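You operate a simulated robot arm through the tools that you are given. There is no shell and no other tool. Be economical: measure what you need, move in short steps, check, and stop when the job is done.

You are at the controls of a simulated two-armed robot. One attempt, no reset.

Task
Take the red brush and put it on the middle shelf of the wide rack. Then take the curd from the top of the low bench and leave it on the top of the wide rack. Then put three of the pipes from the lower shelf of the wide rack on the shelf of the deep bench. Then put the teal bucket from the bottom shelf of the wide rack in the inside of the sink. Then take the block cheese from the middle shelf of the wide rack and put it on the top of the low bench. Then open the white lid. Do these in the order given. Set down upright: pipe, bucket.

It is judged by the outcome, as a careful person would: the job done as asked, and still so three seconds after it is handed in. It fails if anything else is knocked over, pushed out of place, dropped, spilled or broken. A push-on lid holds only when it is set on centred and level and pressed home; a screw cap is set on level and turned clockwise until tight.

Robot
Two 7-joint arms with two-finger parallel grippers on one trunk, on a base that drives. Base frame: it is fixed to the floor where the robot stands at the start and does not move with it; the origin is under the middle of the robot, x ahead of it, y to its left, z up; the surface under the hand at the start is at about z = 760. Units: mm, degrees, N and s.
The left shoulder is at the start at [50, 177, 1154], the right one opposite. With the tool pointing down near the work surface each hand reaches from about 100 to 680 mm from the robot's upright axis, wherever it stands, measured 20 degrees to its own side. Places, roughly: block cheese (9x6x4 cm) [-1400, -1800, 900]; bucket [-1250, -1000, 250]; curd (10x6x3 cm) [600, -100, 800]; inside of the sink [1400, -2000, 600]; middle shelf of the wide rack [-1400, -1400, 900]; pipe (5x5x11 cm) [-1200, -800, 600]; pipe (5x5x8 cm) [-1300, -700, 600]; pipe (5x5x9 cm) [-1300, -800, 600]; red brush (17x7x9 cm) [500, 200, 800]; shelf of the deep bench [-1300, -100, 300]; top of the low bench [700, 100, 800]; top of the wide rack [-1400, -1400, 1600]; white lid [-1300, 3400, 1000]. Payload 3.43 kg a hand.
Tool frame (each hand has its own): the origin (TCP) lies between the finger pads and is the grasp point; the fingertips stand 34 mm ahead of it; z points along the fingers, y is the line along which they close. Largest opening 128 mm; finger width 24, thickness 12; the body of the gripper, 48 by 130 mm, starts 96 mm behind the TCP.
Orientation is that of the tool frame in the base frame, as a unit quaternion [x, y, z, w]. With the fingers straight down and closing along the base's y, the tool's x points along the base's -x, its y along +y and its z along -z.

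Tools
- The arms move only by the tool arm_command. It takes "left_moves", "right_moves" or both (then of equal length, played together; a hand with none holds still); each is a list of rows, each an object of numbers (a shift or turn left out is 0, a gripper value left out holds the last): "x", "y", "z": the shift along the base's x, y, z in mm; "rx", "ry", "rz": the turn, a rotation vector about the base's x, y, z in degrees; "gripper": the closure, from 0 (fully open) to 1 (shut). In form: [{"x": .., "y": .., "z": .., "rx": .., "ry": .., "rz": .., "gripper": ..}, ...]. A call has 1 to 8 rows; each row shifts and turns the commanded pose from where the row before left it. Rows are played at 5 a second. More than 50 mm and 8.6 degrees between two rows, or a gripper value outside its range, and nothing of the call is played. A pose out of reach is approached as far as the arm can. The call stops where the force on the tool passes 40 N (or 10 N more than at its start, if that is more) or the arm is blocked; 0.2 s more then pass. The fingers move at their own pace (about 108 mm/s each) and stop on an object; they squeeze with about 33 N. The grip force told is the motor's: it shows also when the fingers shut on nothing. Time passes only in rows, and 0.2 s behind the last, so rows that do not move let the fingers close. It gives the time, the measured TCP pose, the force on the tool (base axes), the opening and the grip force at its end, in the units of the frame above (readings bear some noise), with the torque about the TCP (base axes, N m) and any sound that the robot's microphone picked up.
- Cameras (640 x 400 px; columns grow to the right, rows downward): "scene" is now at [152.2, 3.5, 1306]; the picture's right is [0.05, -1.00, 0.00], its down [-0.66, -0.03, -0.75] and it looks along [0.75, 0.03, -0.66] (base axes); focal length 232 px, centre (320, 200). "left" rides on the left gripper at [76, 11, -160] in its tool frame; the picture's right is [-0.15, 0.99, 0.00], its down [-0.88, -0.13, -0.46] and it looks along [-0.45, -0.07, 0.89] (tool axes); focal length 234 px, centre (320, 200). "right" rides on the right gripper at [76, -11, -160] in its tool frame; the picture's right is [0.15, 0.99, 0.00], its down [-0.88, 0.13, -0.46] and it looks along [-0.45, 0.07, 0.89] (tool axes); focal length 234 px, centre (320, 200). There is no depth. A picture from a camera that has moved, and an enlarged one, comes with that camera's place and axes in the base frame and with its lens.
- snapshot(camera): a new picture of that camera. It takes no simulated time.
- slide_trunk(by): slides the trunk up (or, below 0, down) by that many mm; the arms and the scene camera ride with it, the base frame stays. It gives what a move gives, with no picture.
- steer(legs): drives the robot by 1 to 6 legs, each [ahead, turn to the left] in mm and degrees, along the robot's own axes; the way and the turn of a leg run together, so that a leg with both is an arc; at most 1500 mm and 180 degrees a leg. The arms and the cameras ride along, it lands a little off, and it stops where it bumps. It gives what a move gives.
- turn_head(pan, tilt): turns the head with the scene camera to pan (to the left, within 80 degrees either way) and tilt (down, from -29 to 69), counted from straight ahead of the robot. It gives what a move gives.
- zoom(camera, box): a new picture of the part [left, top, right, bottom] of that camera's present view, enlarged. It takes no simulated time.
- close_job(): hands the job in; it is judged then, once.

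Work in short steps. Places have to be worked out from the pictures, the camera data and where the tool is seen: move nearer, look again, correct. Check each grasp and each placing, and mend what went wrong. You have 217 turns and 208 pictures in all, those below and enlarged ones among them. Open the grippers and draw the arms clear of the work before you hand the job in, unless the task says otherwise; then end with one line.

The tools are called after "Emit:" by a JSON object that holds its "op" and its "data". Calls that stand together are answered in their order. arm_command: Moves the arms, as the interface text tells. Its arguments: {"type":"object","properties":{"left_moves":{"type":"array","items":{"type":"object","properties":{"x":{"type":"number"},"y":{"type":"number"},"z":{"type":"number"},"rx":{"type":"number"},"ry":{"type":"number"},"rz":{"type":"number"},"gripper":{"type":"number"}}}},"right_moves":{"type":"array","items":{"type":"object","properties":{"x":{"type":"number"},"y":{"type":"number"},"z":{"type":"number"},"rx":{"type":"number"},"ry":{"type":"number"},"rz":{"type":"number"},"gripper":{"type":"number"}}}}},"required":[]} The other tools are called the same way: slide_trunk (by) slides the trunk up or down; steer (legs) drives the base; turn_head (pan, tilt) turns the head that bears the scene camera; snapshot (camera) takes a picture; zoom (camera, box) takes an enlarged picture of a part of a camera's view; close_job () hands the job in.

At the start:

```text
time_s: 0.0
left_eef_pos: [406.8, 305.6, 1044.8]
left_ee_rot: [-0.003, 1.0, 0.0, 0.0]
left_ft_force: [1.5, 0.7, 0.0]
left_wrist_torque: [0.06, -0.02, 0.0]
left_opening: 128.1
left_grip_force: 0.0
right_eef_pos: [430.0, -95.5, 1033.3]
right_ee_rot: [-0.002, 1.0, 0.0, -0.001]
right_ft_force: [-0.7, 0.5, 0.3]
right_wrist_torque: [0.03, 0.0, -0.02]
right_opening: 127.9
right_grip_force: 0.0
trunk travel left (down, up): [-325.0, 76.0]
robot x, y, heading: [3.0, -3.3, 0.0]
head pan, tilt: [2.6, 41.3]
```

scene: 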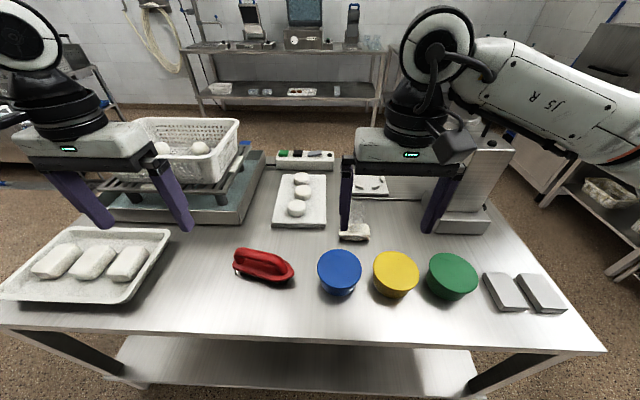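
right: 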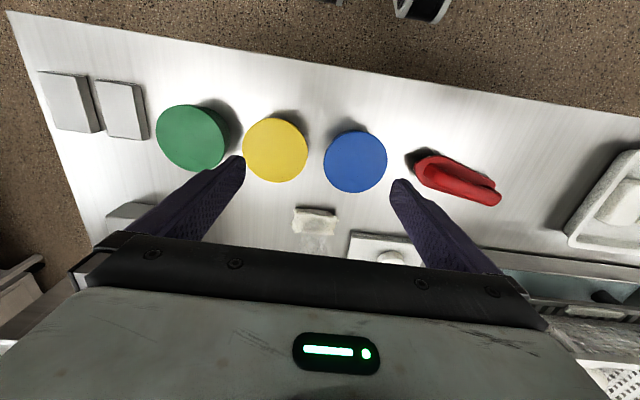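
left: 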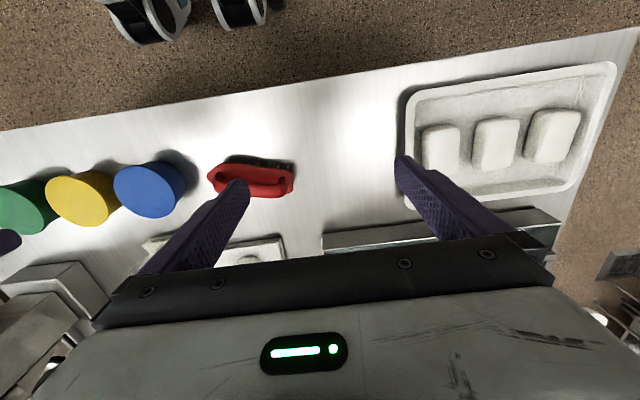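

I'll take a closer look at the table for the brush and the curd.

Emit:
{"op": "zoom", "data": {"camera": "scene", "box": [220, 140, 460, 300]}}

Emit:
{"op": "zoom", "data": {"camera": "right", "box": [240, 100, 560, 300]}}

```text
2.50 times, centred on (340, 220) of scene
camera zoom: at [152.2, 3.5, 1306.0], right [0.05, -1.0, 0.0], down [-0.66, -0.03, -0.75], along [0.75, 0.03, -0.66], focal length 580 px, centre (270, 150)
```

zoom: 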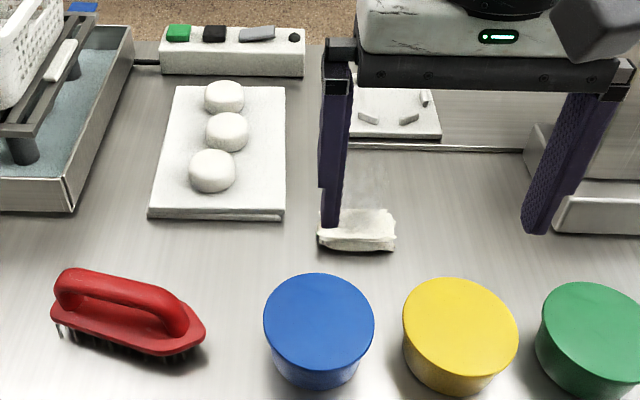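

```text
2.00 times, centred on (400, 200) of right
camera zoom: at [354.7, -105.5, 1193.5], right [-0.15, 0.99, 0.0], down [0.88, 0.13, 0.46], along [0.45, 0.07, -0.89], focal length 468 px, centre (160, 200)
```

zoom: 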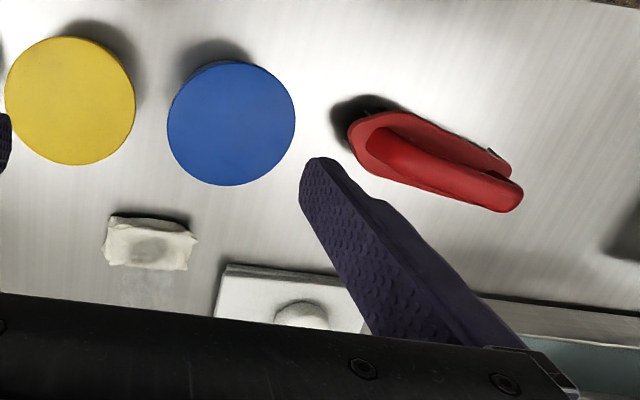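

The curd sits at about (613,-78) and the brush at about (474,164), its long axis about 13° off y. I'll yaw the left hand so it can grip the handle from the +y end, tilted 45°, which suits placing onto a shelf later.

Emit:
{"op": "arm_command", "data": {"left_moves": [{"rz": -8.5, "x": 8}, {"rz": -8.5, "x": 8}, {"rz": -8.5, "x": 8}, {"rz": -8.5, "x": 8}, {"rz": -8.5, "x": 8}, {"rz": -8.5, "x": 8}, {"rz": -8.5, "x": 8}, {"rz": -8.5, "x": 8}]}}

```text
time_s: 1.8
left_eef_pos: [469.9, 305.5, 1044.1]
left_ee_rot: [0.558, 0.83, 0.0, 0.0]
left_ft_force: [0.0, 0.4, 0.1]
left_wrist_torque: [0.01, 0.0, 0.02]
left_opening: 128.0
left_grip_force: 0.0
right_eef_pos: [430.1, -96.2, 1034.1]
right_ee_rot: [-0.002, 1.0, 0.0, 0.0]
right_ft_force: [0.3, -1.0, -0.2]
right_wrist_torque: [0.0, -0.02, 0.02]
right_opening: 127.8
right_grip_force: 0.1
trunk travel left (down, up): [-325.0, 76.0]
robot x, y, heading: [-1.2, -2.3, -0.0]
head pan, tilt: [2.6, 41.3]
```

Yaw tracks well; I'll finish the yaw and begin the tilt.

Emit:
{"op": "arm_command", "data": {"left_moves": [{"rz": -8.5}, {"rz": -8.5}, {"rz": -8.5}, {"rz": -8.5}, {"rx": -7.3, "ry": 1.69, "z": -10}, {"rx": -7.3, "ry": 1.69, "z": -10}, {"rx": -7.3, "ry": 1.69, "z": -10}, {"rx": -7.3, "ry": 1.69, "z": -10}]}}

Emit:
{"op": "arm_command", "data": {"left_moves": [{"rx": -7.3, "ry": 1.69, "x": 10, "y": -20, "z": -20}, {"rx": -7.3, "ry": 1.69, "x": 10, "y": -20, "z": -20}, {"x": 3, "y": -18, "z": -30}, {"gripper": 0.3}]}}

Emit:
{"op": "snapshot", "data": {"camera": "left"}}

Emit:
{"op": "snapshot", "data": {"camera": "scene"}}

```text
time_s: 3.6
left_eef_pos: [470.0, 306.2, 1005.1]
left_ee_rot: [0.749, 0.61, -0.205, 0.16]
left_ft_force: [0.2, -1.0, -0.1]
left_wrist_torque: [-0.03, 0.02, 0.01]
left_opening: 128.3
left_grip_force: 0.1
right_eef_pos: [431.0, -94.5, 1033.6]
right_ee_rot: [-0.001, 1.0, 0.0, 0.001]
right_ft_force: [0.1, 0.7, -0.2]
right_wrist_torque: [-0.03, -0.01, -0.01]
right_opening: 128.1
right_grip_force: 0.2
trunk travel left (down, up): [-325.0, 76.0]
robot x, y, heading: [-1.6, -4.0, 0.1]
head pan, tilt: [2.6, 41.3]
```

```text
time_s: 4.6
left_eef_pos: [488.8, 248.5, 938.1]
left_ee_rot: [0.716, 0.584, -0.302, 0.235]
left_ft_force: [0.6, 0.9, 0.0]
left_wrist_torque: [-0.01, 0.01, -0.01]
left_opening: 89.6
left_grip_force: 0.1
left hand out of reach, approached as far as the arm can: row 3
right_eef_pos: [430.6, -95.4, 1032.9]
right_ee_rot: [-0.002, 1.0, 0.0, 0.001]
right_ft_force: [0.8, 0.3, -0.6]
right_wrist_torque: [-0.01, 0.05, -0.01]
right_opening: 128.2
right_grip_force: 0.0
trunk travel left (down, up): [-325.0, 76.0]
robot x, y, heading: [1.1, 1.7, 0.1]
head pan, tilt: [2.6, 41.3]
```

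```text
202 pictures are left
camera left: at [535.6, 407.9, 997.7], right [0.95, -0.31, 0.09], down [-0.18, -0.27, 0.95], along [-0.27, -0.91, -0.31], focal length 234 px, centre (320, 200)
```

left: 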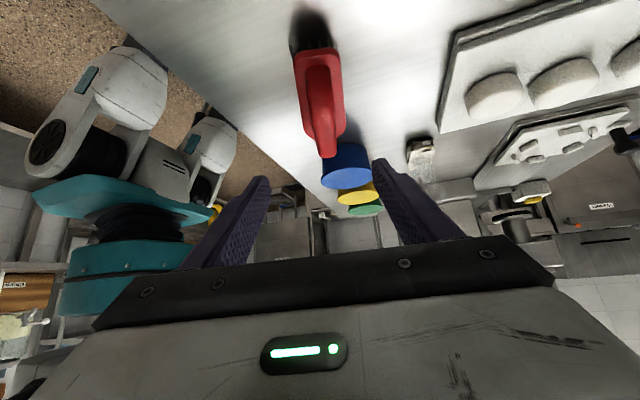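

```text
201 pictures are left
camera scene: at [152.3, 3.5, 1306.0], right [0.05, -1.0, 0.0], down [-0.66, -0.03, -0.75], along [0.75, 0.03, -0.66], focal length 232 px, centre (320, 200)
```

scene: 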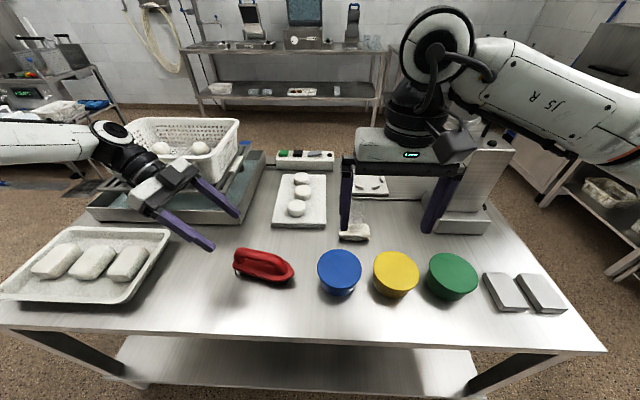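

The aim is good, but the arm sits near its limit here. I'll lower the trunk 90 mm so the shoulder comes down with it, then look at the pose.

Emit:
{"op": "slide_trunk", "data": {"by": -80}}

Emit:
{"op": "arm_command", "data": {"left_moves": [{"x": -4, "y": -20, "z": -3}, {"x": -4, "y": -20, "z": -3}, {"x": -3, "y": -20, "z": -3}]}}

Emit:
{"op": "zoom", "data": {"camera": "scene", "box": [160, 160, 400, 310]}}

Emit:
{"op": "snapshot", "data": {"camera": "left"}}

```text
time_s: 5.8
left_eef_pos: [488.9, 246.7, 858.2]
left_ee_rot: [0.716, 0.584, -0.3, 0.235]
left_ft_force: [0.4, -0.3, -0.2]
left_wrist_torque: [0.01, 0.0, 0.06]
left_opening: 89.7
left_grip_force: 0.0
right_eef_pos: [430.0, -94.7, 953.4]
right_ee_rot: [-0.002, 1.0, 0.0, 0.0]
right_ft_force: [0.2, 0.7, 0.4]
right_wrist_torque: [0.0, -0.04, -0.01]
right_opening: 127.8
right_grip_force: 0.0
trunk travel left (down, up): [-245.0, 156.0]
robot x, y, heading: [1.7, 1.4, 0.2]
head pan, tilt: [2.6, 41.3]
```

```text
time_s: 6.6
left_eef_pos: [477.6, 188.0, 848.9]
left_ee_rot: [0.717, 0.584, -0.3, 0.234]
left_ft_force: [0.1, 0.1, 0.7]
left_wrist_torque: [-0.03, -0.01, 0.01]
left_opening: 89.8
left_grip_force: 0.1
right_eef_pos: [429.3, -95.0, 954.5]
right_ee_rot: [-0.001, 1.0, 0.001, 0.0]
right_ft_force: [-0.4, -0.2, 0.7]
right_wrist_torque: [0.01, 0.0, 0.0]
right_opening: 127.6
right_grip_force: 0.0
trunk travel left (down, up): [-245.0, 156.0]
robot x, y, heading: [2.9, -0.5, 0.1]
head pan, tilt: [2.6, 41.3]
```

```text
2.67 times, centred on (280, 235) of scene
camera zoom: at [152.2, 3.4, 1226.0], right [0.05, -1.0, 0.0], down [-0.66, -0.03, -0.75], along [0.75, 0.03, -0.66], focal length 619 px, centre (427, 107)
```

zoom: 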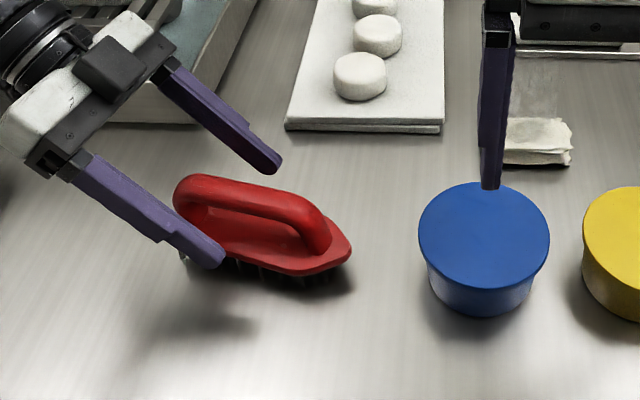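

```text
199 pictures are left
camera left: at [524.4, 347.1, 908.7], right [0.95, -0.31, 0.09], down [-0.18, -0.27, 0.95], along [-0.27, -0.91, -0.31], focal length 234 px, centre (320, 200)
```

left: 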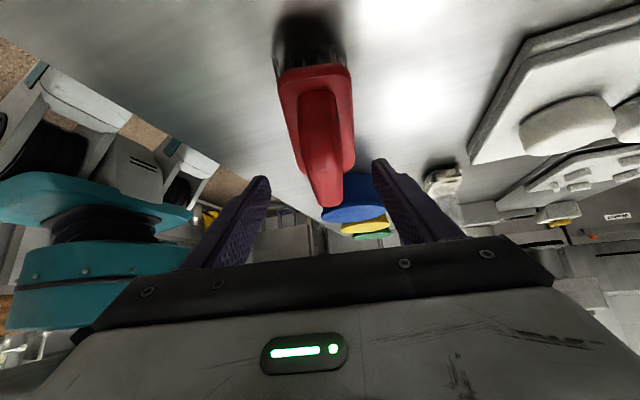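

The fingers straddle the handle line. I'll move in to the handle's middle and close.

Emit:
{"op": "arm_command", "data": {"left_moves": [{"x": -3, "y": -13, "z": -7}, {"x": -3, "y": -13, "z": -7}, {"gripper": 0.6}, {"gripper": 1.0}, {}, {}]}}

Emit:
{"op": "zoom", "data": {"camera": "scene", "box": [160, 160, 400, 310]}}

```text
time_s: 8.0
left_eef_pos: [467.0, 161.4, 840.6]
left_ee_rot: [0.717, 0.585, -0.299, 0.234]
left_ft_force: [-0.8, -0.6, -0.2]
left_wrist_torque: [-0.01, -0.04, -0.02]
left_opening: 25.5
left_grip_force: 33.4
left hand out of reach, approached as far as the arm can: row 2
right_eef_pos: [430.0, -95.4, 954.2]
right_ee_rot: [-0.002, 1.0, 0.0, 0.0]
right_ft_force: [0.6, -0.2, 0.1]
right_wrist_torque: [-0.01, 0.0, 0.02]
right_opening: 128.1
right_grip_force: 0.1
trunk travel left (down, up): [-245.0, 156.0]
robot x, y, heading: [1.3, 1.2, -0.2]
head pan, tilt: [2.6, 41.3]
```

```text
2.67 times, centred on (280, 235) of scene
camera zoom: at [152.1, 3.5, 1226.0], right [0.05, -1.0, 0.0], down [-0.66, -0.03, -0.75], along [0.75, 0.03, -0.66], focal length 619 px, centre (427, 107)
```

zoom: 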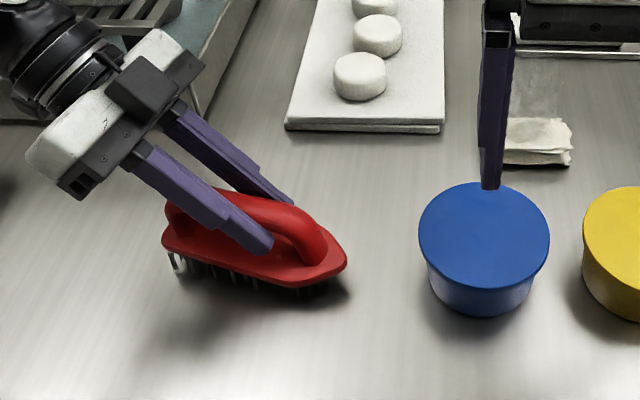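

The grip holds at 25 mm, closed on the handle. I'll lift by raising the trunk, then lift the hand a little more.

Emit:
{"op": "slide_trunk", "data": {"by": 156}}

Emit:
{"op": "zoom", "data": {"camera": "scene", "box": [120, 140, 400, 315]}}

```text
time_s: 9.8
left_eef_pos: [466.9, 162.4, 995.6]
left_ee_rot: [0.717, 0.585, -0.299, 0.233]
left_ft_force: [-0.9, 0.1, -0.6]
left_wrist_torque: [-0.03, 0.02, -0.02]
left_opening: 25.0
left_grip_force: 33.0
right_eef_pos: [429.9, -94.9, 1108.5]
right_ee_rot: [-0.002, 1.0, 0.0, 0.0]
right_ft_force: [0.2, 0.7, 0.1]
right_wrist_torque: [0.0, 0.03, -0.01]
right_opening: 127.4
right_grip_force: 0.1
trunk travel left (down, up): [-401.0, 0.0]
robot x, y, heading: [1.0, 0.8, 0.3]
head pan, tilt: [2.6, 41.3]
```

```text
2.29 times, centred on (260, 228) of scene
camera zoom: at [152.4, 3.6, 1381.9], right [0.05, -1.0, 0.0], down [-0.66, -0.03, -0.75], along [0.75, 0.03, -0.66], focal length 530 px, centre (457, 137)
```

zoom: 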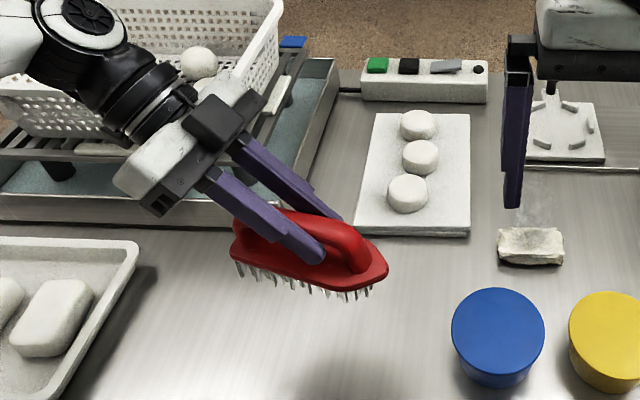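

The brush is held level. I'll back away from the table and turn toward the wide rack.

Emit:
{"op": "steer", "data": {"legs": [[-450, 0], [0, -125]]}}

Emit:
{"op": "turn_head", "data": {"pan": 0, "tilt": 20}}

Emit:
{"op": "snapshot", "data": {"camera": "scene"}}

```text
time_s: 17.8
left_eef_pos: [-609.1, -469.9, 996.3]
left_ee_rot: [0.843, -0.382, -0.342, -0.164]
left_ft_force: [0.3, 0.1, -1.7]
left_wrist_torque: [-0.02, -0.04, 0.0]
left_opening: 25.3
left_grip_force: 32.9
right_eef_pos: [-793.1, -286.0, 1109.6]
right_ee_rot: [0.895, 0.446, 0.0, -0.001]
right_ft_force: [-0.1, 0.1, 0.6]
right_wrist_torque: [0.02, 0.0, -0.02]
right_opening: 128.0
right_grip_force: 0.0
trunk travel left (down, up): [-401.0, 0.0]
robot x, y, heading: [-460.6, 0.8, -127.3]
head pan, tilt: [2.6, 41.3]
```

```text
time_s: 18.6
left_eef_pos: [-609.3, -470.8, 996.2]
left_ee_rot: [0.842, -0.383, -0.341, -0.164]
left_ft_force: [0.6, -0.2, -1.6]
left_wrist_torque: [0.0, -0.04, 0.0]
left_opening: 25.7
left_grip_force: 32.5
right_eef_pos: [-792.5, -285.0, 1109.0]
right_ee_rot: [0.895, 0.446, 0.0, 0.001]
right_ft_force: [0.5, -0.3, -0.5]
right_wrist_torque: [0.01, -0.02, 0.03]
right_opening: 128.2
right_grip_force: 0.1
trunk travel left (down, up): [-401.0, 0.0]
robot x, y, heading: [-455.8, -1.2, -127.3]
head pan, tilt: [0.0, 20.0]
```

```text
196 pictures are left
camera scene: at [-556.5, -130.6, 1415.2], right [-0.8, 0.61, 0.0], down [0.21, 0.27, -0.94], along [-0.57, -0.75, -0.34], focal length 232 px, centre (320, 200)
```

scene: 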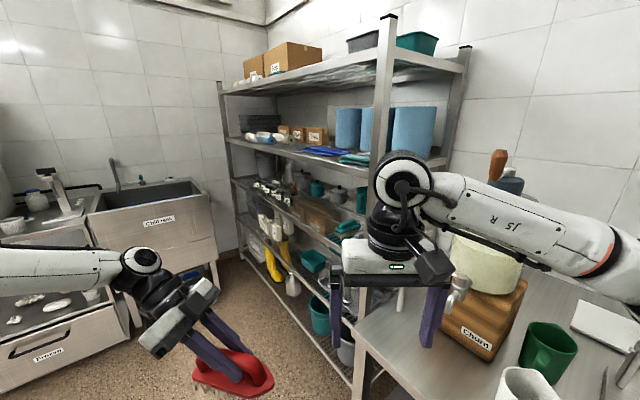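

The rack has its front at about x≈-1090 and runs y≈-570 to -2005, with five levels. I'll drive along it at x≈-450 and turn to face it.

Emit:
{"op": "steer", "data": {"legs": [[0, 37.3], [950, 0], [0, -90]]}}

Emit:
{"op": "turn_head", "data": {"pan": 15, "tilt": 20}}

Emit:
{"op": "snapshot", "data": {"camera": "scene"}}

```text
time_s: 29.2
left_eef_pos: [-921.6, -1108.1, 996.4]
left_ee_rot: [-0.584, 0.717, 0.234, 0.299]
left_ft_force: [-0.2, 0.4, -1.0]
left_wrist_torque: [0.05, 0.02, -0.02]
left_opening: 25.5
left_grip_force: 32.8
right_eef_pos: [-882.9, -851.3, 1109.2]
right_ee_rot: [1.0, 0.003, 0.001, 0.0]
right_ft_force: [0.6, 0.9, 0.2]
right_wrist_torque: [-0.02, -0.03, 0.01]
right_opening: 128.1
right_grip_force: 0.1
trunk travel left (down, up): [-401.0, 0.0]
robot x, y, heading: [-456.3, -942.9, -179.9]
head pan, tilt: [0.0, 20.0]
```

```text
time_s: 29.9
left_eef_pos: [-921.2, -1109.2, 995.2]
left_ee_rot: [-0.585, 0.717, 0.234, 0.299]
left_ft_force: [-0.8, 0.5, -1.1]
left_wrist_torque: [-0.01, -0.02, 0.03]
left_opening: 25.9
left_grip_force: 33.2
right_eef_pos: [-884.7, -850.6, 1108.9]
right_ee_rot: [1.0, 0.003, 0.0, -0.001]
right_ft_force: [-0.2, 0.4, -0.5]
right_wrist_torque: [-0.03, 0.0, -0.05]
right_opening: 127.9
right_grip_force: 0.0
trunk travel left (down, up): [-401.0, 0.0]
robot x, y, heading: [-459.2, -945.9, -180.0]
head pan, tilt: [15.0, 20.0]
```

```text
195 pictures are left
camera scene: at [-616.0, -970.7, 1415.2], right [-0.26, 0.97, 0.0], down [0.33, 0.09, -0.94], along [-0.91, -0.24, -0.34], focal length 232 px, centre (320, 200)
```

scene: 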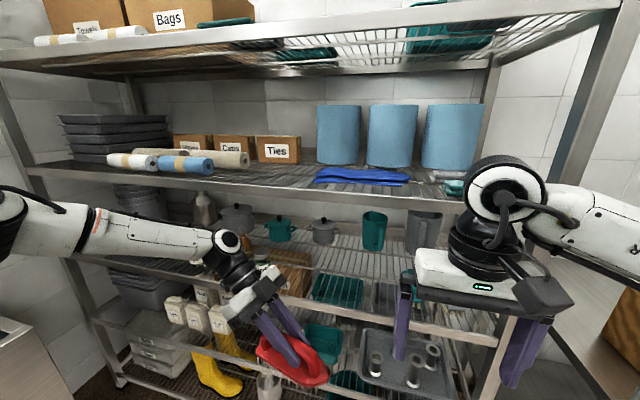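

I can see all five levels; the middle shelf is the one with pots and jugs. I'll zoom in to find free space.

Emit:
{"op": "zoom", "data": {"camera": "scene", "box": [180, 170, 480, 360]}}

Emit:
{"op": "zoom", "data": {"camera": "scene", "box": [20, 160, 260, 310]}}

```text
2.11 times, centred on (330, 265) of scene
camera zoom: at [-616.0, -970.7, 1415.2], right [-0.26, 0.97, 0.0], down [0.33, 0.09, -0.94], along [-0.91, -0.24, -0.34], focal length 488 px, centre (299, 63)
```

zoom: 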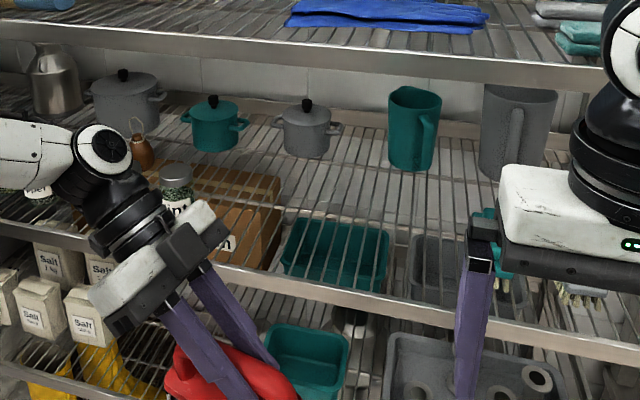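

```text
2.67 times, centred on (140, 235) of scene
camera zoom: at [-616.0, -970.7, 1415.2], right [-0.26, 0.97, 0.0], down [0.33, 0.09, -0.94], along [-0.91, -0.24, -0.34], focal length 619 px, centre (800, 107)
```

zoom: 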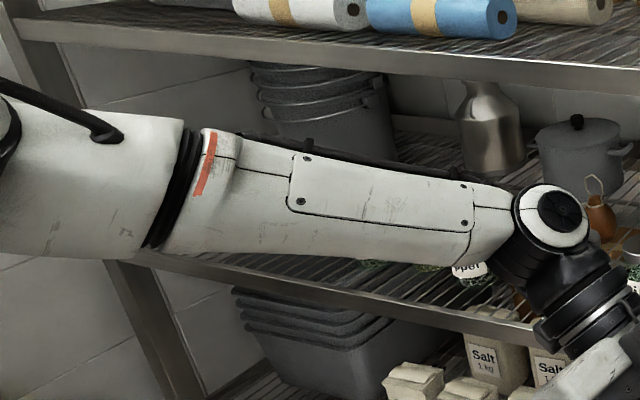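

The front of the middle shelf around y≈-1070 is clear. I'll yaw the left hand back so it points into the rack.

Emit:
{"op": "arm_command", "data": {"left_moves": [{"rz": 8.5, "y": 5, "x": 4, "z": 6}, {"rz": 8.5, "y": 5, "x": 4, "z": 6}, {"rz": 8.5, "y": 5, "x": 4, "z": 6}, {"rz": 8.5, "y": 5, "x": 4, "z": 6}, {"rz": 8.5, "y": 5, "x": 4, "z": 6}, {"rz": 8.5, "y": 5, "x": 4, "z": 6}, {"rz": 8.5, "y": 5, "x": 4, "z": 6}, {"rz": 8.5, "y": 5, "x": 4, "z": 6}]}}

Emit:
{"op": "arm_command", "data": {"left_moves": [{"rz": 8.5}, {"rz": 8.5}, {"rz": 8.5}, {"rz": 8.5}]}}

Emit:
{"op": "turn_head", "data": {"pan": 10, "tilt": 35}}

Emit:
{"op": "snapshot", "data": {"camera": "scene"}}

Emit:
{"op": "snapshot", "data": {"camera": "left"}}

```text
time_s: 31.7
left_eef_pos: [-887.8, -1126.2, 1034.5]
left_ee_rot: [0.883, -0.268, -0.366, -0.124]
left_ft_force: [0.0, -0.1, -0.7]
left_wrist_torque: [-0.02, 0.01, 0.01]
left_opening: 25.6
left_grip_force: 32.8
left hand out of reach, approached as far as the arm can: row 7, 8
right_eef_pos: [-884.0, -851.4, 1109.7]
right_ee_rot: [1.0, 0.002, 0.0, -0.001]
right_ft_force: [1.2, 0.5, -1.0]
right_wrist_torque: [-0.01, 0.04, 0.0]
right_opening: 127.8
right_grip_force: 0.0
trunk travel left (down, up): [-401.0, 0.0]
robot x, y, heading: [-455.3, -946.9, -180.0]
head pan, tilt: [15.0, 20.0]
```

```text
time_s: 32.7
left_eef_pos: [-860.6, -1278.8, 980.8]
left_ee_rot: [0.924, 0.002, -0.383, -0.013]
left_ft_force: [0.5, 0.7, -1.2]
left_wrist_torque: [0.0, 0.01, -0.01]
left_opening: 25.3
left_grip_force: 32.7
left hand out of reach, approached as far as the arm can: row 1, 2, 3, 4
right_eef_pos: [-885.2, -852.1, 1109.1]
right_ee_rot: [1.0, 0.003, 0.0, 0.0]
right_ft_force: [-0.3, 0.8, 0.3]
right_wrist_torque: [-0.01, 0.03, 0.03]
right_opening: 128.0
right_grip_force: 0.0
trunk travel left (down, up): [-401.0, 0.0]
robot x, y, heading: [-453.2, -951.1, -180.2]
head pan, tilt: [15.0, 20.0]
```

```text
time_s: 33.5
left_eef_pos: [-861.7, -1275.9, 981.5]
left_ee_rot: [0.923, 0.0, -0.383, -0.014]
left_ft_force: [-1.4, -0.1, -0.8]
left_wrist_torque: [-0.01, 0.01, -0.03]
left_opening: 25.6
left_grip_force: 33.1
right_eef_pos: [-884.8, -850.7, 1109.4]
right_ee_rot: [1.0, 0.002, 0.0, 0.0]
right_ft_force: [-0.2, 0.6, 0.2]
right_wrist_torque: [-0.02, 0.01, 0.01]
right_opening: 127.8
right_grip_force: 0.0
trunk travel left (down, up): [-401.0, 0.0]
robot x, y, heading: [-455.9, -945.4, -180.0]
head pan, tilt: [10.0, 35.0]
```

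```text
192 pictures are left
camera scene: at [-612.7, -962.1, 1391.5], right [-0.17, 0.98, 0.0], down [0.56, 0.1, -0.82], along [-0.81, -0.14, -0.57], focal length 232 px, centre (320, 200)
```

scene: 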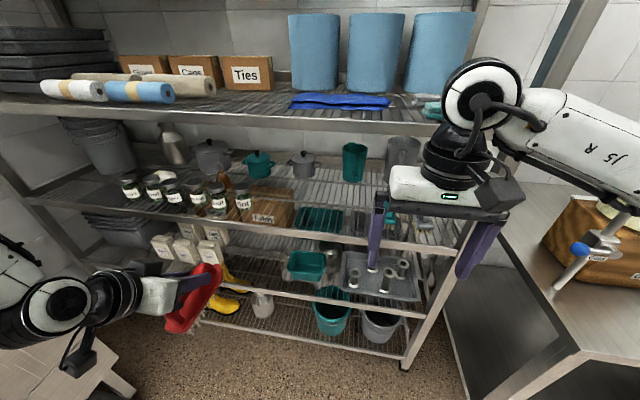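

```text
191 pictures are left
camera left: at [-694.5, -1291.7, 1040.3], right [-0.11, -0.99, 0.08], down [-0.3, 0.11, 0.95], along [-0.95, 0.08, -0.31], focal length 234 px, centre (320, 200)
```

left: 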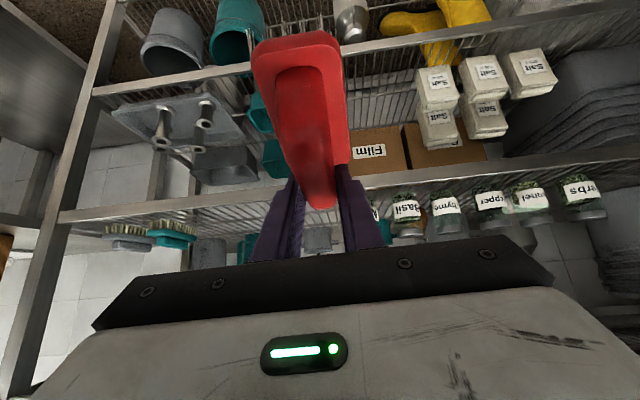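

The hand now points into the rack. The arm was cramped there, so I'll move it forward and sideways in small steps toward y≈-1080 at z≈1040, watching reach.

Emit:
{"op": "arm_command", "data": {"left_moves": [{"x": -20, "y": 20, "z": 5}, {"x": -20, "y": 25, "z": 5}, {"x": -20, "y": 25, "z": 5}]}}

```text
time_s: 34.3
left_eef_pos: [-888.3, -1287.2, 969.5]
left_ee_rot: [0.924, 0.001, -0.383, -0.013]
left_ft_force: [0.3, -0.1, -0.9]
left_wrist_torque: [-0.02, 0.01, 0.03]
left_opening: 25.8
left_grip_force: 32.9
left hand out of reach, approached as far as the arm can: row 1, 2, 3
right_eef_pos: [-884.8, -852.0, 1109.3]
right_ee_rot: [1.0, 0.003, 0.001, -0.001]
right_ft_force: [-0.1, 0.1, 0.0]
right_wrist_torque: [0.05, -0.03, 0.02]
right_opening: 128.0
right_grip_force: 0.0
trunk travel left (down, up): [-401.0, 0.0]
robot x, y, heading: [-452.8, -944.7, -180.1]
head pan, tilt: [10.0, 35.0]
```

The arm is clipped because it's folded too close to the body. I'll back the base up 250 mm and then extend the hand, so nothing gets near the jars.

Emit:
{"op": "steer", "data": {"legs": [[-250, 0]]}}

Emit:
{"op": "arm_command", "data": {"left_moves": [{"x": -40}, {"x": -40}, {"x": -30}]}}

```text
time_s: 36.1
left_eef_pos: [-640.1, -1285.1, 971.0]
left_ee_rot: [0.924, -0.002, -0.383, -0.013]
left_ft_force: [0.0, 0.0, -1.3]
left_wrist_torque: [-0.02, 0.04, 0.0]
left_opening: 25.5
left_grip_force: 32.6
right_eef_pos: [-632.4, -848.7, 1110.5]
right_ee_rot: [1.0, -0.002, 0.0, 0.0]
right_ft_force: [-0.3, -0.5, 0.5]
right_wrist_torque: [0.0, 0.03, 0.0]
right_opening: 127.8
right_grip_force: 0.2
trunk travel left (down, up): [-401.0, 0.0]
robot x, y, heading: [-207.6, -944.2, 179.7]
head pan, tilt: [10.0, 35.0]
```

```text
time_s: 36.9
left_eef_pos: [-741.7, -1310.9, 962.8]
left_ee_rot: [0.923, -0.004, -0.383, -0.018]
left_ft_force: [-0.3, 0.7, -2.0]
left_wrist_torque: [-0.04, -0.02, 0.01]
left_opening: 25.3
left_grip_force: 33.0
left hand out of reach, approached as far as the arm can: row 1, 2, 3
right_eef_pos: [-633.4, -848.7, 1109.5]
right_ee_rot: [1.0, -0.003, 0.0, 0.001]
right_ft_force: [-0.5, -0.3, 0.2]
right_wrist_torque: [0.0, 0.0, -0.01]
right_opening: 127.9
right_grip_force: 0.0
trunk travel left (down, up): [-401.0, 0.0]
robot x, y, heading: [-202.9, -944.9, 179.3]
head pan, tilt: [10.0, 35.0]
```

Pointing dead ahead drives the left arm to a limit, while pointing about 40° inward was fine. I'll yaw back inward 43° and plan to turn the base instead.

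Emit:
{"op": "arm_command", "data": {"left_moves": [{"rz": -8.5, "x": 10}, {"rz": -8.5, "x": 10}, {"rz": -8.5, "x": 10}, {"rz": -8.5, "x": 10}, {"rz": -8.5, "x": 10}]}}

```text
time_s: 38.1
left_eef_pos: [-693.1, -1310.6, 962.3]
left_ee_rot: [0.86, -0.337, -0.352, -0.151]
left_ft_force: [-0.1, 0.2, -0.7]
left_wrist_torque: [0.02, -0.01, -0.05]
left_opening: 25.4
left_grip_force: 33.4
right_eef_pos: [-633.9, -848.0, 1109.1]
right_ee_rot: [1.0, -0.002, 0.0, 0.001]
right_ft_force: [0.0, 0.1, 0.0]
right_wrist_torque: [0.01, 0.0, 0.01]
right_opening: 127.9
right_grip_force: 0.0
trunk travel left (down, up): [-401.0, 0.0]
robot x, y, heading: [-204.7, -943.7, 179.7]
head pan, tilt: [10.0, 35.0]
```

No clipping now and the command follows the actual pose. I'll bring the hand inward and up.

Emit:
{"op": "arm_command", "data": {"left_moves": [{"y": 35, "x": -10, "z": 10}, {"y": 35, "x": -10, "z": 10}, {"y": 35, "x": -10, "z": 10}, {"y": 35, "x": -10, "z": 10}, {"y": 20, "x": -10, "z": 10}]}}

```text
time_s: 39.3
left_eef_pos: [-743.1, -1149.8, 1012.7]
left_ee_rot: [0.86, -0.337, -0.352, -0.152]
left_ft_force: [0.1, -0.6, -1.2]
left_wrist_torque: [-0.02, 0.03, -0.05]
left_opening: 25.5
left_grip_force: 33.0
right_eef_pos: [-632.7, -848.4, 1109.0]
right_ee_rot: [1.0, -0.003, 0.0, 0.0]
right_ft_force: [-0.3, 0.3, -0.6]
right_wrist_torque: [0.0, 0.02, 0.0]
right_opening: 127.6
right_grip_force: 0.2
trunk travel left (down, up): [-401.0, 0.0]
robot x, y, heading: [-205.8, -949.3, 179.4]
head pan, tilt: [10.0, 35.0]
```

The hand now sits 45° inward without strain, and placing the brush diagonally is fine. I'll shift 60 mm right and drive forward 270 mm to just in front of the shelf, then measure.

Emit:
{"op": "arm_command", "data": {"left_moves": [{"y": 30, "rz": 5}, {"y": 30, "rz": 5}]}}

Emit:
{"op": "steer", "data": {"legs": [[250, 0]]}}

Emit:
{"op": "snapshot", "data": {"camera": "scene"}}

Emit:
{"op": "snapshot", "data": {"camera": "left"}}

```text
time_s: 39.9
left_eef_pos: [-743.3, -1125.5, 1010.6]
left_ee_rot: [0.88, -0.272, -0.367, -0.131]
left_ft_force: [0.3, 0.2, -1.2]
left_wrist_torque: [0.04, 0.02, -0.02]
left_opening: 25.6
left_grip_force: 32.9
left hand out of reach, approached as far as the arm can: row 1, 2
right_eef_pos: [-633.8, -850.2, 1110.2]
right_ee_rot: [1.0, 0.0, 0.0, -0.001]
right_ft_force: [0.0, 0.4, 0.1]
right_wrist_torque: [0.03, -0.02, 0.01]
right_opening: 127.8
right_grip_force: 0.1
trunk travel left (down, up): [-401.0, 0.0]
robot x, y, heading: [-205.9, -948.2, 179.7]
head pan, tilt: [10.0, 35.0]
```

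```text
time_s: 41.8
left_eef_pos: [-991.5, -1122.7, 1011.3]
left_ee_rot: [0.88, -0.271, -0.366, -0.134]
left_ft_force: [-0.7, 0.0, -1.1]
left_wrist_torque: [0.02, 0.01, -0.01]
left_opening: 25.5
left_grip_force: 32.3
right_eef_pos: [-881.8, -846.7, 1109.5]
right_ee_rot: [1.0, -0.002, 0.0, 0.0]
right_ft_force: [-1.5, -0.1, -0.1]
right_wrist_torque: [-0.02, -0.03, 0.02]
right_opening: 127.9
right_grip_force: 0.1
trunk travel left (down, up): [-401.0, 0.0]
robot x, y, heading: [-454.8, -945.9, 179.4]
head pan, tilt: [10.0, 35.0]
```

```text
190 pictures are left
camera scene: at [-611.5, -959.8, 1391.3], right [-0.17, 0.99, 0.0], down [0.57, 0.1, -0.82], along [-0.81, -0.14, -0.57], focal length 232 px, centre (320, 200)
```

scene: 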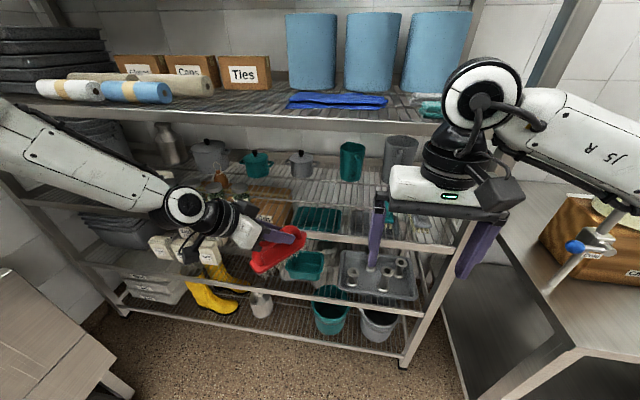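

```text
189 pictures are left
camera left: at [-862.3, -1229.3, 1067.1], right [-0.65, -0.75, 0.07], down [-0.18, 0.24, 0.95], along [-0.74, 0.61, -0.29], focal length 234 px, centre (320, 200)
```

left: 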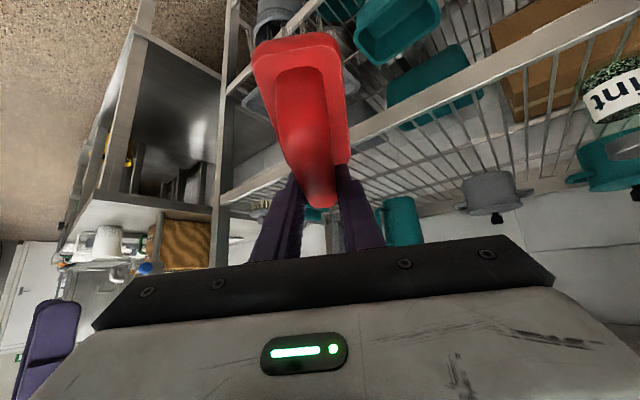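

Triangulating gives the middle shelf edge at about x=-1080, z≈937. The brush bottom is at about 931 now, so I need to lift about 35 mm before entering; I'll check the edge and brush in zoom too.

Emit:
{"op": "arm_command", "data": {"left_moves": [{"z": 20}, {"z": 20}]}}

Emit:
{"op": "zoom", "data": {"camera": "scene", "box": [180, 180, 400, 318]}}

Emit:
{"op": "snapshot", "data": {"camera": "right"}}

```text
time_s: 42.4
left_eef_pos: [-989.2, -1123.1, 1049.5]
left_ee_rot: [0.88, -0.271, -0.366, -0.134]
left_ft_force: [0.5, 0.8, -2.3]
left_wrist_torque: [0.01, 0.0, -0.04]
left_opening: 25.7
left_grip_force: 32.9
right_eef_pos: [-880.6, -847.0, 1109.9]
right_ee_rot: [1.0, -0.002, 0.0, 0.0]
right_ft_force: [0.0, 0.2, 0.1]
right_wrist_torque: [-0.01, 0.0, -0.01]
right_opening: 127.9
right_grip_force: 0.0
trunk travel left (down, up): [-401.0, 0.0]
robot x, y, heading: [-452.4, -947.1, 179.4]
head pan, tilt: [10.0, 35.0]
```

```text
2.90 times, centred on (290, 249) of scene
camera zoom: at [-610.5, -959.8, 1391.4], right [-0.17, 0.99, 0.0], down [0.57, 0.1, -0.82], along [-0.81, -0.14, -0.57], focal length 672 px, centre (407, 58)
```

zoom: 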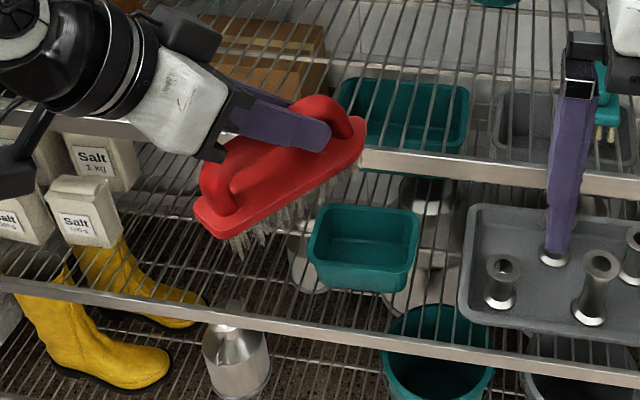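

```text
187 pictures are left
camera right: at [-804.8, -834.7, 1269.5], right [0.14, -0.99, 0.0], down [-0.88, -0.13, 0.46], along [-0.45, -0.07, -0.89], focal length 234 px, centre (320, 200)
```

right: 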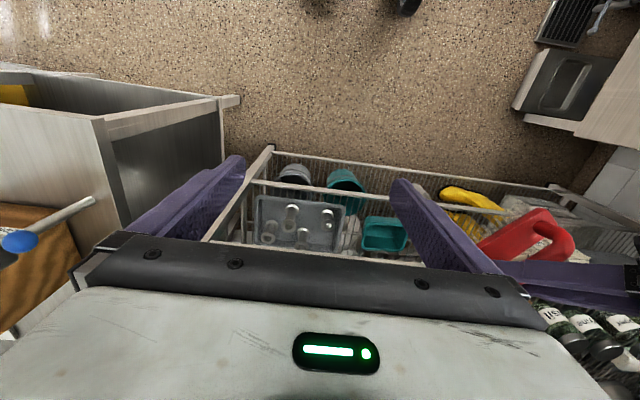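

The shelf beam spans about z 923–960, and the brush bottom is at about 970. I'll drive forward 120 mm, staying at this height, and check the clearance above and below.

Emit:
{"op": "arm_command", "data": {"left_moves": [{"z": 7}]}}

Emit:
{"op": "steer", "data": {"legs": [[110, 0]]}}

Emit:
{"op": "zoom", "data": {"camera": "scene", "box": [160, 120, 400, 270]}}

Emit:
{"op": "snapshot", "data": {"camera": "left"}}

```text
time_s: 42.8
left_eef_pos: [-990.2, -1122.6, 1057.2]
left_ee_rot: [0.879, -0.271, -0.367, -0.135]
left_ft_force: [-1.1, -0.6, -0.9]
left_wrist_torque: [0.0, 0.0, -0.01]
left_opening: 25.3
left_grip_force: 32.8
right_eef_pos: [-881.6, -847.3, 1109.4]
right_ee_rot: [1.0, -0.002, 0.0, -0.001]
right_ft_force: [1.5, -0.3, 0.3]
right_wrist_torque: [0.01, -0.02, -0.04]
right_opening: 127.9
right_grip_force: 0.0
trunk travel left (down, up): [-401.0, 0.0]
robot x, y, heading: [-447.8, -942.2, 179.6]
head pan, tilt: [10.0, 35.0]
```

```text
time_s: 44.0
left_eef_pos: [-1100.2, -1122.5, 1056.2]
left_ee_rot: [0.88, -0.271, -0.366, -0.135]
left_ft_force: [0.2, -0.3, -1.3]
left_wrist_torque: [-0.01, 0.0, -0.01]
left_opening: 25.2
left_grip_force: 32.6
right_eef_pos: [-993.6, -846.3, 1109.0]
right_ee_rot: [1.0, -0.001, 0.0, 0.0]
right_ft_force: [0.7, 0.2, 0.5]
right_wrist_torque: [0.01, -0.08, -0.03]
right_opening: 128.0
right_grip_force: 0.1
trunk travel left (down, up): [-401.0, 0.0]
robot x, y, heading: [-564.2, -943.6, 179.4]
head pan, tilt: [10.0, 35.0]
```

```text
2.67 times, centred on (280, 195) of scene
camera zoom: at [-722.2, -959.0, 1391.2], right [-0.17, 0.99, 0.0], down [0.57, 0.1, -0.82], along [-0.81, -0.14, -0.57], focal length 619 px, centre (427, 213)
```

zoom: 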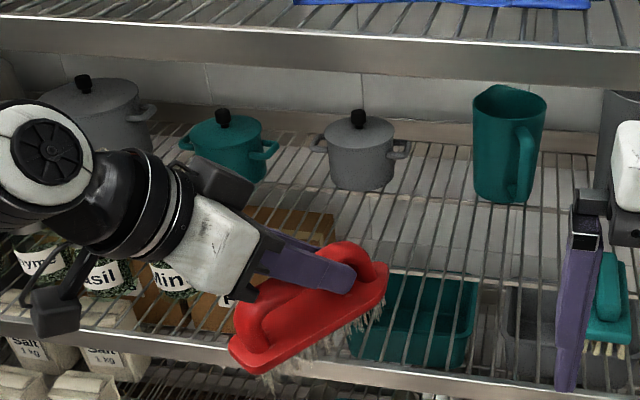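

```text
185 pictures are left
camera left: at [-972.2, -1229.4, 1113.2], right [-0.66, -0.75, 0.07], down [-0.18, 0.24, 0.95], along [-0.73, 0.61, -0.29], focal length 234 px, centre (320, 200)
```

left: 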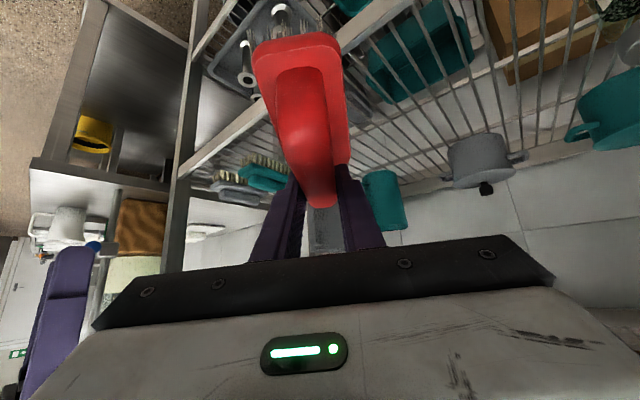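

Clear above and below so far. I'll drive another 60 mm, then check with pictures.

Emit:
{"op": "steer", "data": {"legs": [[60, 0]]}}

Emit:
{"op": "zoom", "data": {"camera": "scene", "box": [160, 120, 400, 270]}}

Emit:
{"op": "snapshot", "data": {"camera": "right"}}

```text
time_s: 44.9
left_eef_pos: [-1161.3, -1121.6, 1056.9]
left_ee_rot: [0.88, -0.272, -0.366, -0.136]
left_ft_force: [0.0, 0.0, -1.3]
left_wrist_torque: [0.01, 0.01, 0.0]
left_opening: 25.6
left_grip_force: 33.5
right_eef_pos: [-1052.6, -846.2, 1108.4]
right_ee_rot: [1.0, -0.001, 0.001, 0.0]
right_ft_force: [-0.4, 0.1, 0.2]
right_wrist_torque: [0.02, -0.01, -0.01]
right_opening: 127.8
right_grip_force: 0.0
trunk travel left (down, up): [-401.0, 0.0]
robot x, y, heading: [-621.9, -942.5, 179.8]
head pan, tilt: [10.0, 35.0]
```

```text
2.67 times, centred on (280, 195) of scene
camera zoom: at [-783.0, -958.5, 1391.2], right [-0.17, 0.99, 0.0], down [0.57, 0.1, -0.82], along [-0.81, -0.14, -0.57], focal length 619 px, centre (427, 213)
```

zoom: 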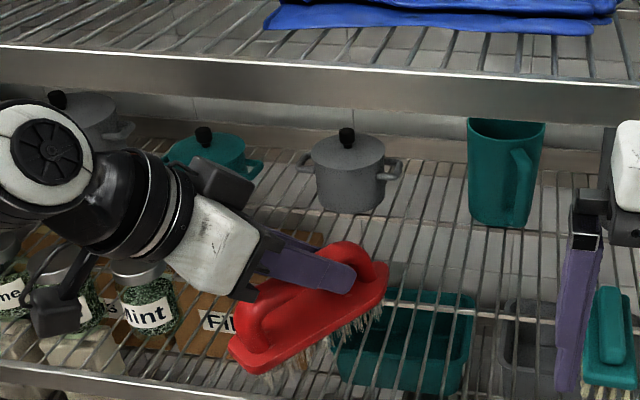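

```text
183 pictures are left
camera right: at [-977.0, -833.3, 1269.1], right [0.14, -0.99, 0.0], down [-0.88, -0.13, 0.45], along [-0.45, -0.07, -0.89], focal length 234 px, centre (320, 200)
```

right: 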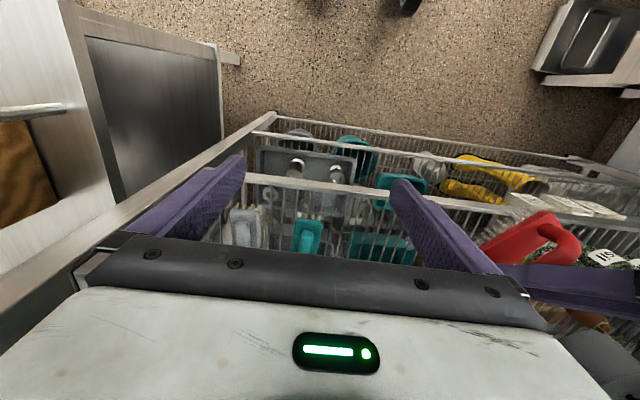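

The brush's rear is right at the shelf edge. I'll lower 10 mm and ease in 35 mm with the arm, relying on the force stop.

Emit:
{"op": "arm_command", "data": {"left_moves": [{"z": -10}, {"x": -12}, {"x": -12}, {"x": -11}]}}

Emit:
{"op": "zoom", "data": {"camera": "scene", "box": [160, 120, 400, 270]}}

```text
time_s: 45.9
left_eef_pos: [-1195.7, -1122.7, 1046.9]
left_ee_rot: [0.879, -0.272, -0.367, -0.136]
left_ft_force: [-0.6, -0.7, -0.9]
left_wrist_torque: [0.0, 0.02, -0.01]
left_opening: 25.3
left_grip_force: 33.4
right_eef_pos: [-1052.2, -845.5, 1109.7]
right_ee_rot: [1.0, -0.002, 0.001, 0.0]
right_ft_force: [-0.8, 0.0, -0.1]
right_wrist_torque: [-0.01, -0.02, 0.03]
right_opening: 128.1
right_grip_force: 0.1
trunk travel left (down, up): [-401.0, 0.0]
robot x, y, heading: [-623.2, -939.5, 179.5]
head pan, tilt: [10.0, 35.0]
```

```text
2.67 times, centred on (280, 195) of scene
camera zoom: at [-781.9, -958.6, 1391.4], right [-0.17, 0.99, 0.0], down [0.57, 0.1, -0.82], along [-0.81, -0.14, -0.57], focal length 619 px, centre (427, 213)
```

zoom: 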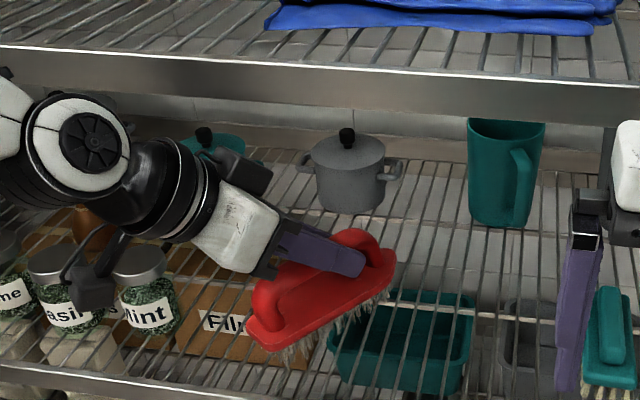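

Now I'll lower in small steps until the bristles touch the shelf.

Emit:
{"op": "arm_command", "data": {"left_moves": [{"z": -4}, {"z": -4}, {"z": -4}, {"z": -3}]}}

Emit:
{"op": "zoom", "data": {"camera": "scene", "box": [220, 180, 340, 265]}}

```text
time_s: 46.9
left_eef_pos: [-1195.7, -1122.4, 1032.1]
left_ee_rot: [0.879, -0.271, -0.367, -0.136]
left_ft_force: [0.4, -0.8, -1.7]
left_wrist_torque: [0.01, 0.04, 0.01]
left_opening: 25.3
left_grip_force: 33.6
right_eef_pos: [-1052.8, -846.1, 1110.3]
right_ee_rot: [1.0, -0.002, 0.0, 0.0]
right_ft_force: [-0.4, 0.4, -0.4]
right_wrist_torque: [-0.02, -0.03, -0.02]
right_opening: 127.8
right_grip_force: 0.1
trunk travel left (down, up): [-401.0, 0.0]
robot x, y, heading: [-622.3, -944.7, 179.7]
head pan, tilt: [10.0, 35.0]
```

```text
4.71 times, centred on (280, 222) of scene
camera zoom: at [-781.8, -958.5, 1391.4], right [-0.17, 0.99, 0.0], down [0.57, 0.1, -0.82], along [-0.81, -0.14, -0.57], focal length 1092 px, centre (508, 94)
```

zoom: 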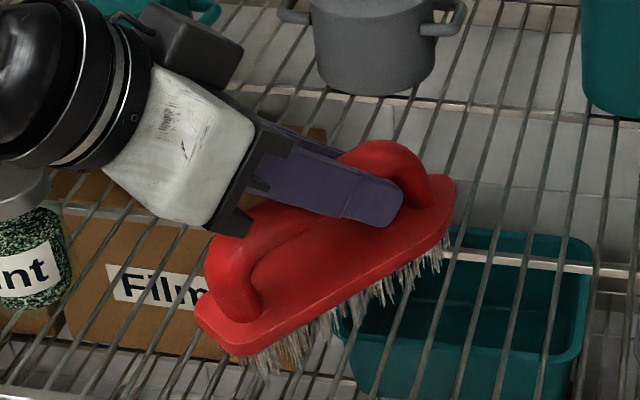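

No contact yet; I'll keep lowering.

Emit:
{"op": "arm_command", "data": {"left_moves": [{"z": -4}, {"z": -3}, {"z": -3}, {"z": -3}]}}

Emit:
{"op": "arm_command", "data": {"left_moves": [{"z": -3}, {"z": -3}, {"z": -3}]}}

Emit:
{"op": "zoom", "data": {"camera": "scene", "box": [180, 180, 340, 290]}}

```text
time_s: 47.9
left_eef_pos: [-1196.4, -1122.8, 1018.7]
left_ee_rot: [0.879, -0.271, -0.368, -0.135]
left_ft_force: [0.9, -1.0, -1.0]
left_wrist_torque: [-0.03, 0.0, 0.02]
left_opening: 25.3
left_grip_force: 33.0
right_eef_pos: [-1052.4, -845.2, 1109.6]
right_ee_rot: [1.0, -0.003, 0.0, -0.001]
right_ft_force: [-0.4, -0.6, -0.7]
right_wrist_torque: [0.01, 0.0, 0.0]
right_opening: 128.0
right_grip_force: 0.2
trunk travel left (down, up): [-401.0, 0.0]
robot x, y, heading: [-620.7, -943.0, 179.8]
head pan, tilt: [10.0, 35.0]
```

```text
time_s: 48.7
left_eef_pos: [-1196.2, -1120.7, 1010.1]
left_ee_rot: [0.879, -0.271, -0.367, -0.135]
left_ft_force: [0.1, 0.8, -1.4]
left_wrist_torque: [0.02, -0.01, -0.02]
left_opening: 25.4
left_grip_force: 32.9
right_eef_pos: [-1052.0, -846.1, 1109.8]
right_ee_rot: [1.0, -0.002, 0.001, -0.001]
right_ft_force: [0.3, -0.3, 0.2]
right_wrist_torque: [0.0, 0.0, -0.03]
right_opening: 128.0
right_grip_force: 0.0
trunk travel left (down, up): [-401.0, 0.0]
robot x, y, heading: [-625.9, -944.4, 179.6]
head pan, tilt: [10.0, 35.0]
```

```text
3.64 times, centred on (260, 235) of scene
camera zoom: at [-781.8, -958.5, 1391.4], right [-0.17, 0.99, 0.0], down [0.57, 0.1, -0.82], along [-0.81, -0.14, -0.57], focal length 844 px, centre (538, 73)
```

zoom: 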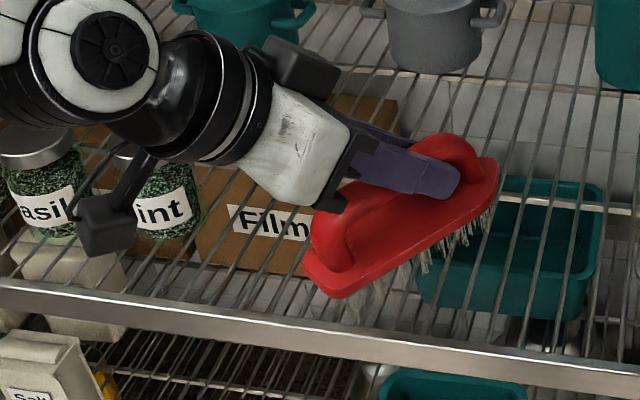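

Still no contact, so the shelf surface is near z≈905 and its front nearer x≈-1140. I'll move 40 mm deeper before lowering.

Emit:
{"op": "arm_command", "data": {"left_moves": [{"x": -14, "y": 3}, {"x": -14, "y": 3}, {"x": -14, "y": 3}]}}

Emit:
{"op": "arm_command", "data": {"left_moves": [{"z": -3}, {"z": -3}, {"z": -3}]}}

Emit:
{"op": "zoom", "data": {"camera": "scene", "box": [180, 180, 340, 290]}}

```text
time_s: 49.5
left_eef_pos: [-1235.5, -1123.1, 1009.2]
left_ee_rot: [0.879, -0.272, -0.368, -0.138]
left_ft_force: [-0.2, 1.0, -1.0]
left_wrist_torque: [-0.01, 0.01, -0.01]
left_opening: 25.3
left_grip_force: 33.0
left hand out of reach, approached as far as the arm can: row 2, 3
right_eef_pos: [-1050.8, -845.8, 1110.0]
right_ee_rot: [1.0, -0.001, 0.0, 0.0]
right_ft_force: [-0.1, 0.0, 0.3]
right_wrist_torque: [-0.02, -0.04, 0.0]
right_opening: 128.0
right_grip_force: 0.1
trunk travel left (down, up): [-401.0, 0.0]
robot x, y, heading: [-621.7, -942.8, 179.6]
head pan, tilt: [10.0, 35.0]
```

```text
time_s: 50.3
left_eef_pos: [-1235.9, -1121.5, 1001.3]
left_ee_rot: [0.88, -0.27, -0.367, -0.134]
left_ft_force: [0.4, 0.2, -0.8]
left_wrist_torque: [-0.02, 0.01, -0.02]
left_opening: 25.5
left_grip_force: 33.3
right_eef_pos: [-1052.1, -846.6, 1109.1]
right_ee_rot: [1.0, -0.002, 0.001, 0.0]
right_ft_force: [-0.6, -0.3, 0.7]
right_wrist_torque: [-0.01, 0.01, 0.0]
right_opening: 128.0
right_grip_force: 0.0
trunk travel left (down, up): [-401.0, 0.0]
robot x, y, heading: [-622.8, -946.6, 179.5]
head pan, tilt: [10.0, 35.0]
```

```text
3.64 times, centred on (260, 235) of scene
camera zoom: at [-781.8, -958.6, 1391.4], right [-0.17, 0.99, 0.0], down [0.57, 0.1, -0.82], along [-0.81, -0.14, -0.57], focal length 844 px, centre (538, 73)
```

zoom: 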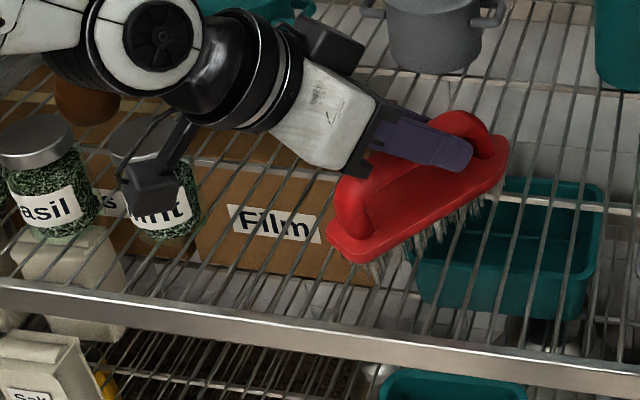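

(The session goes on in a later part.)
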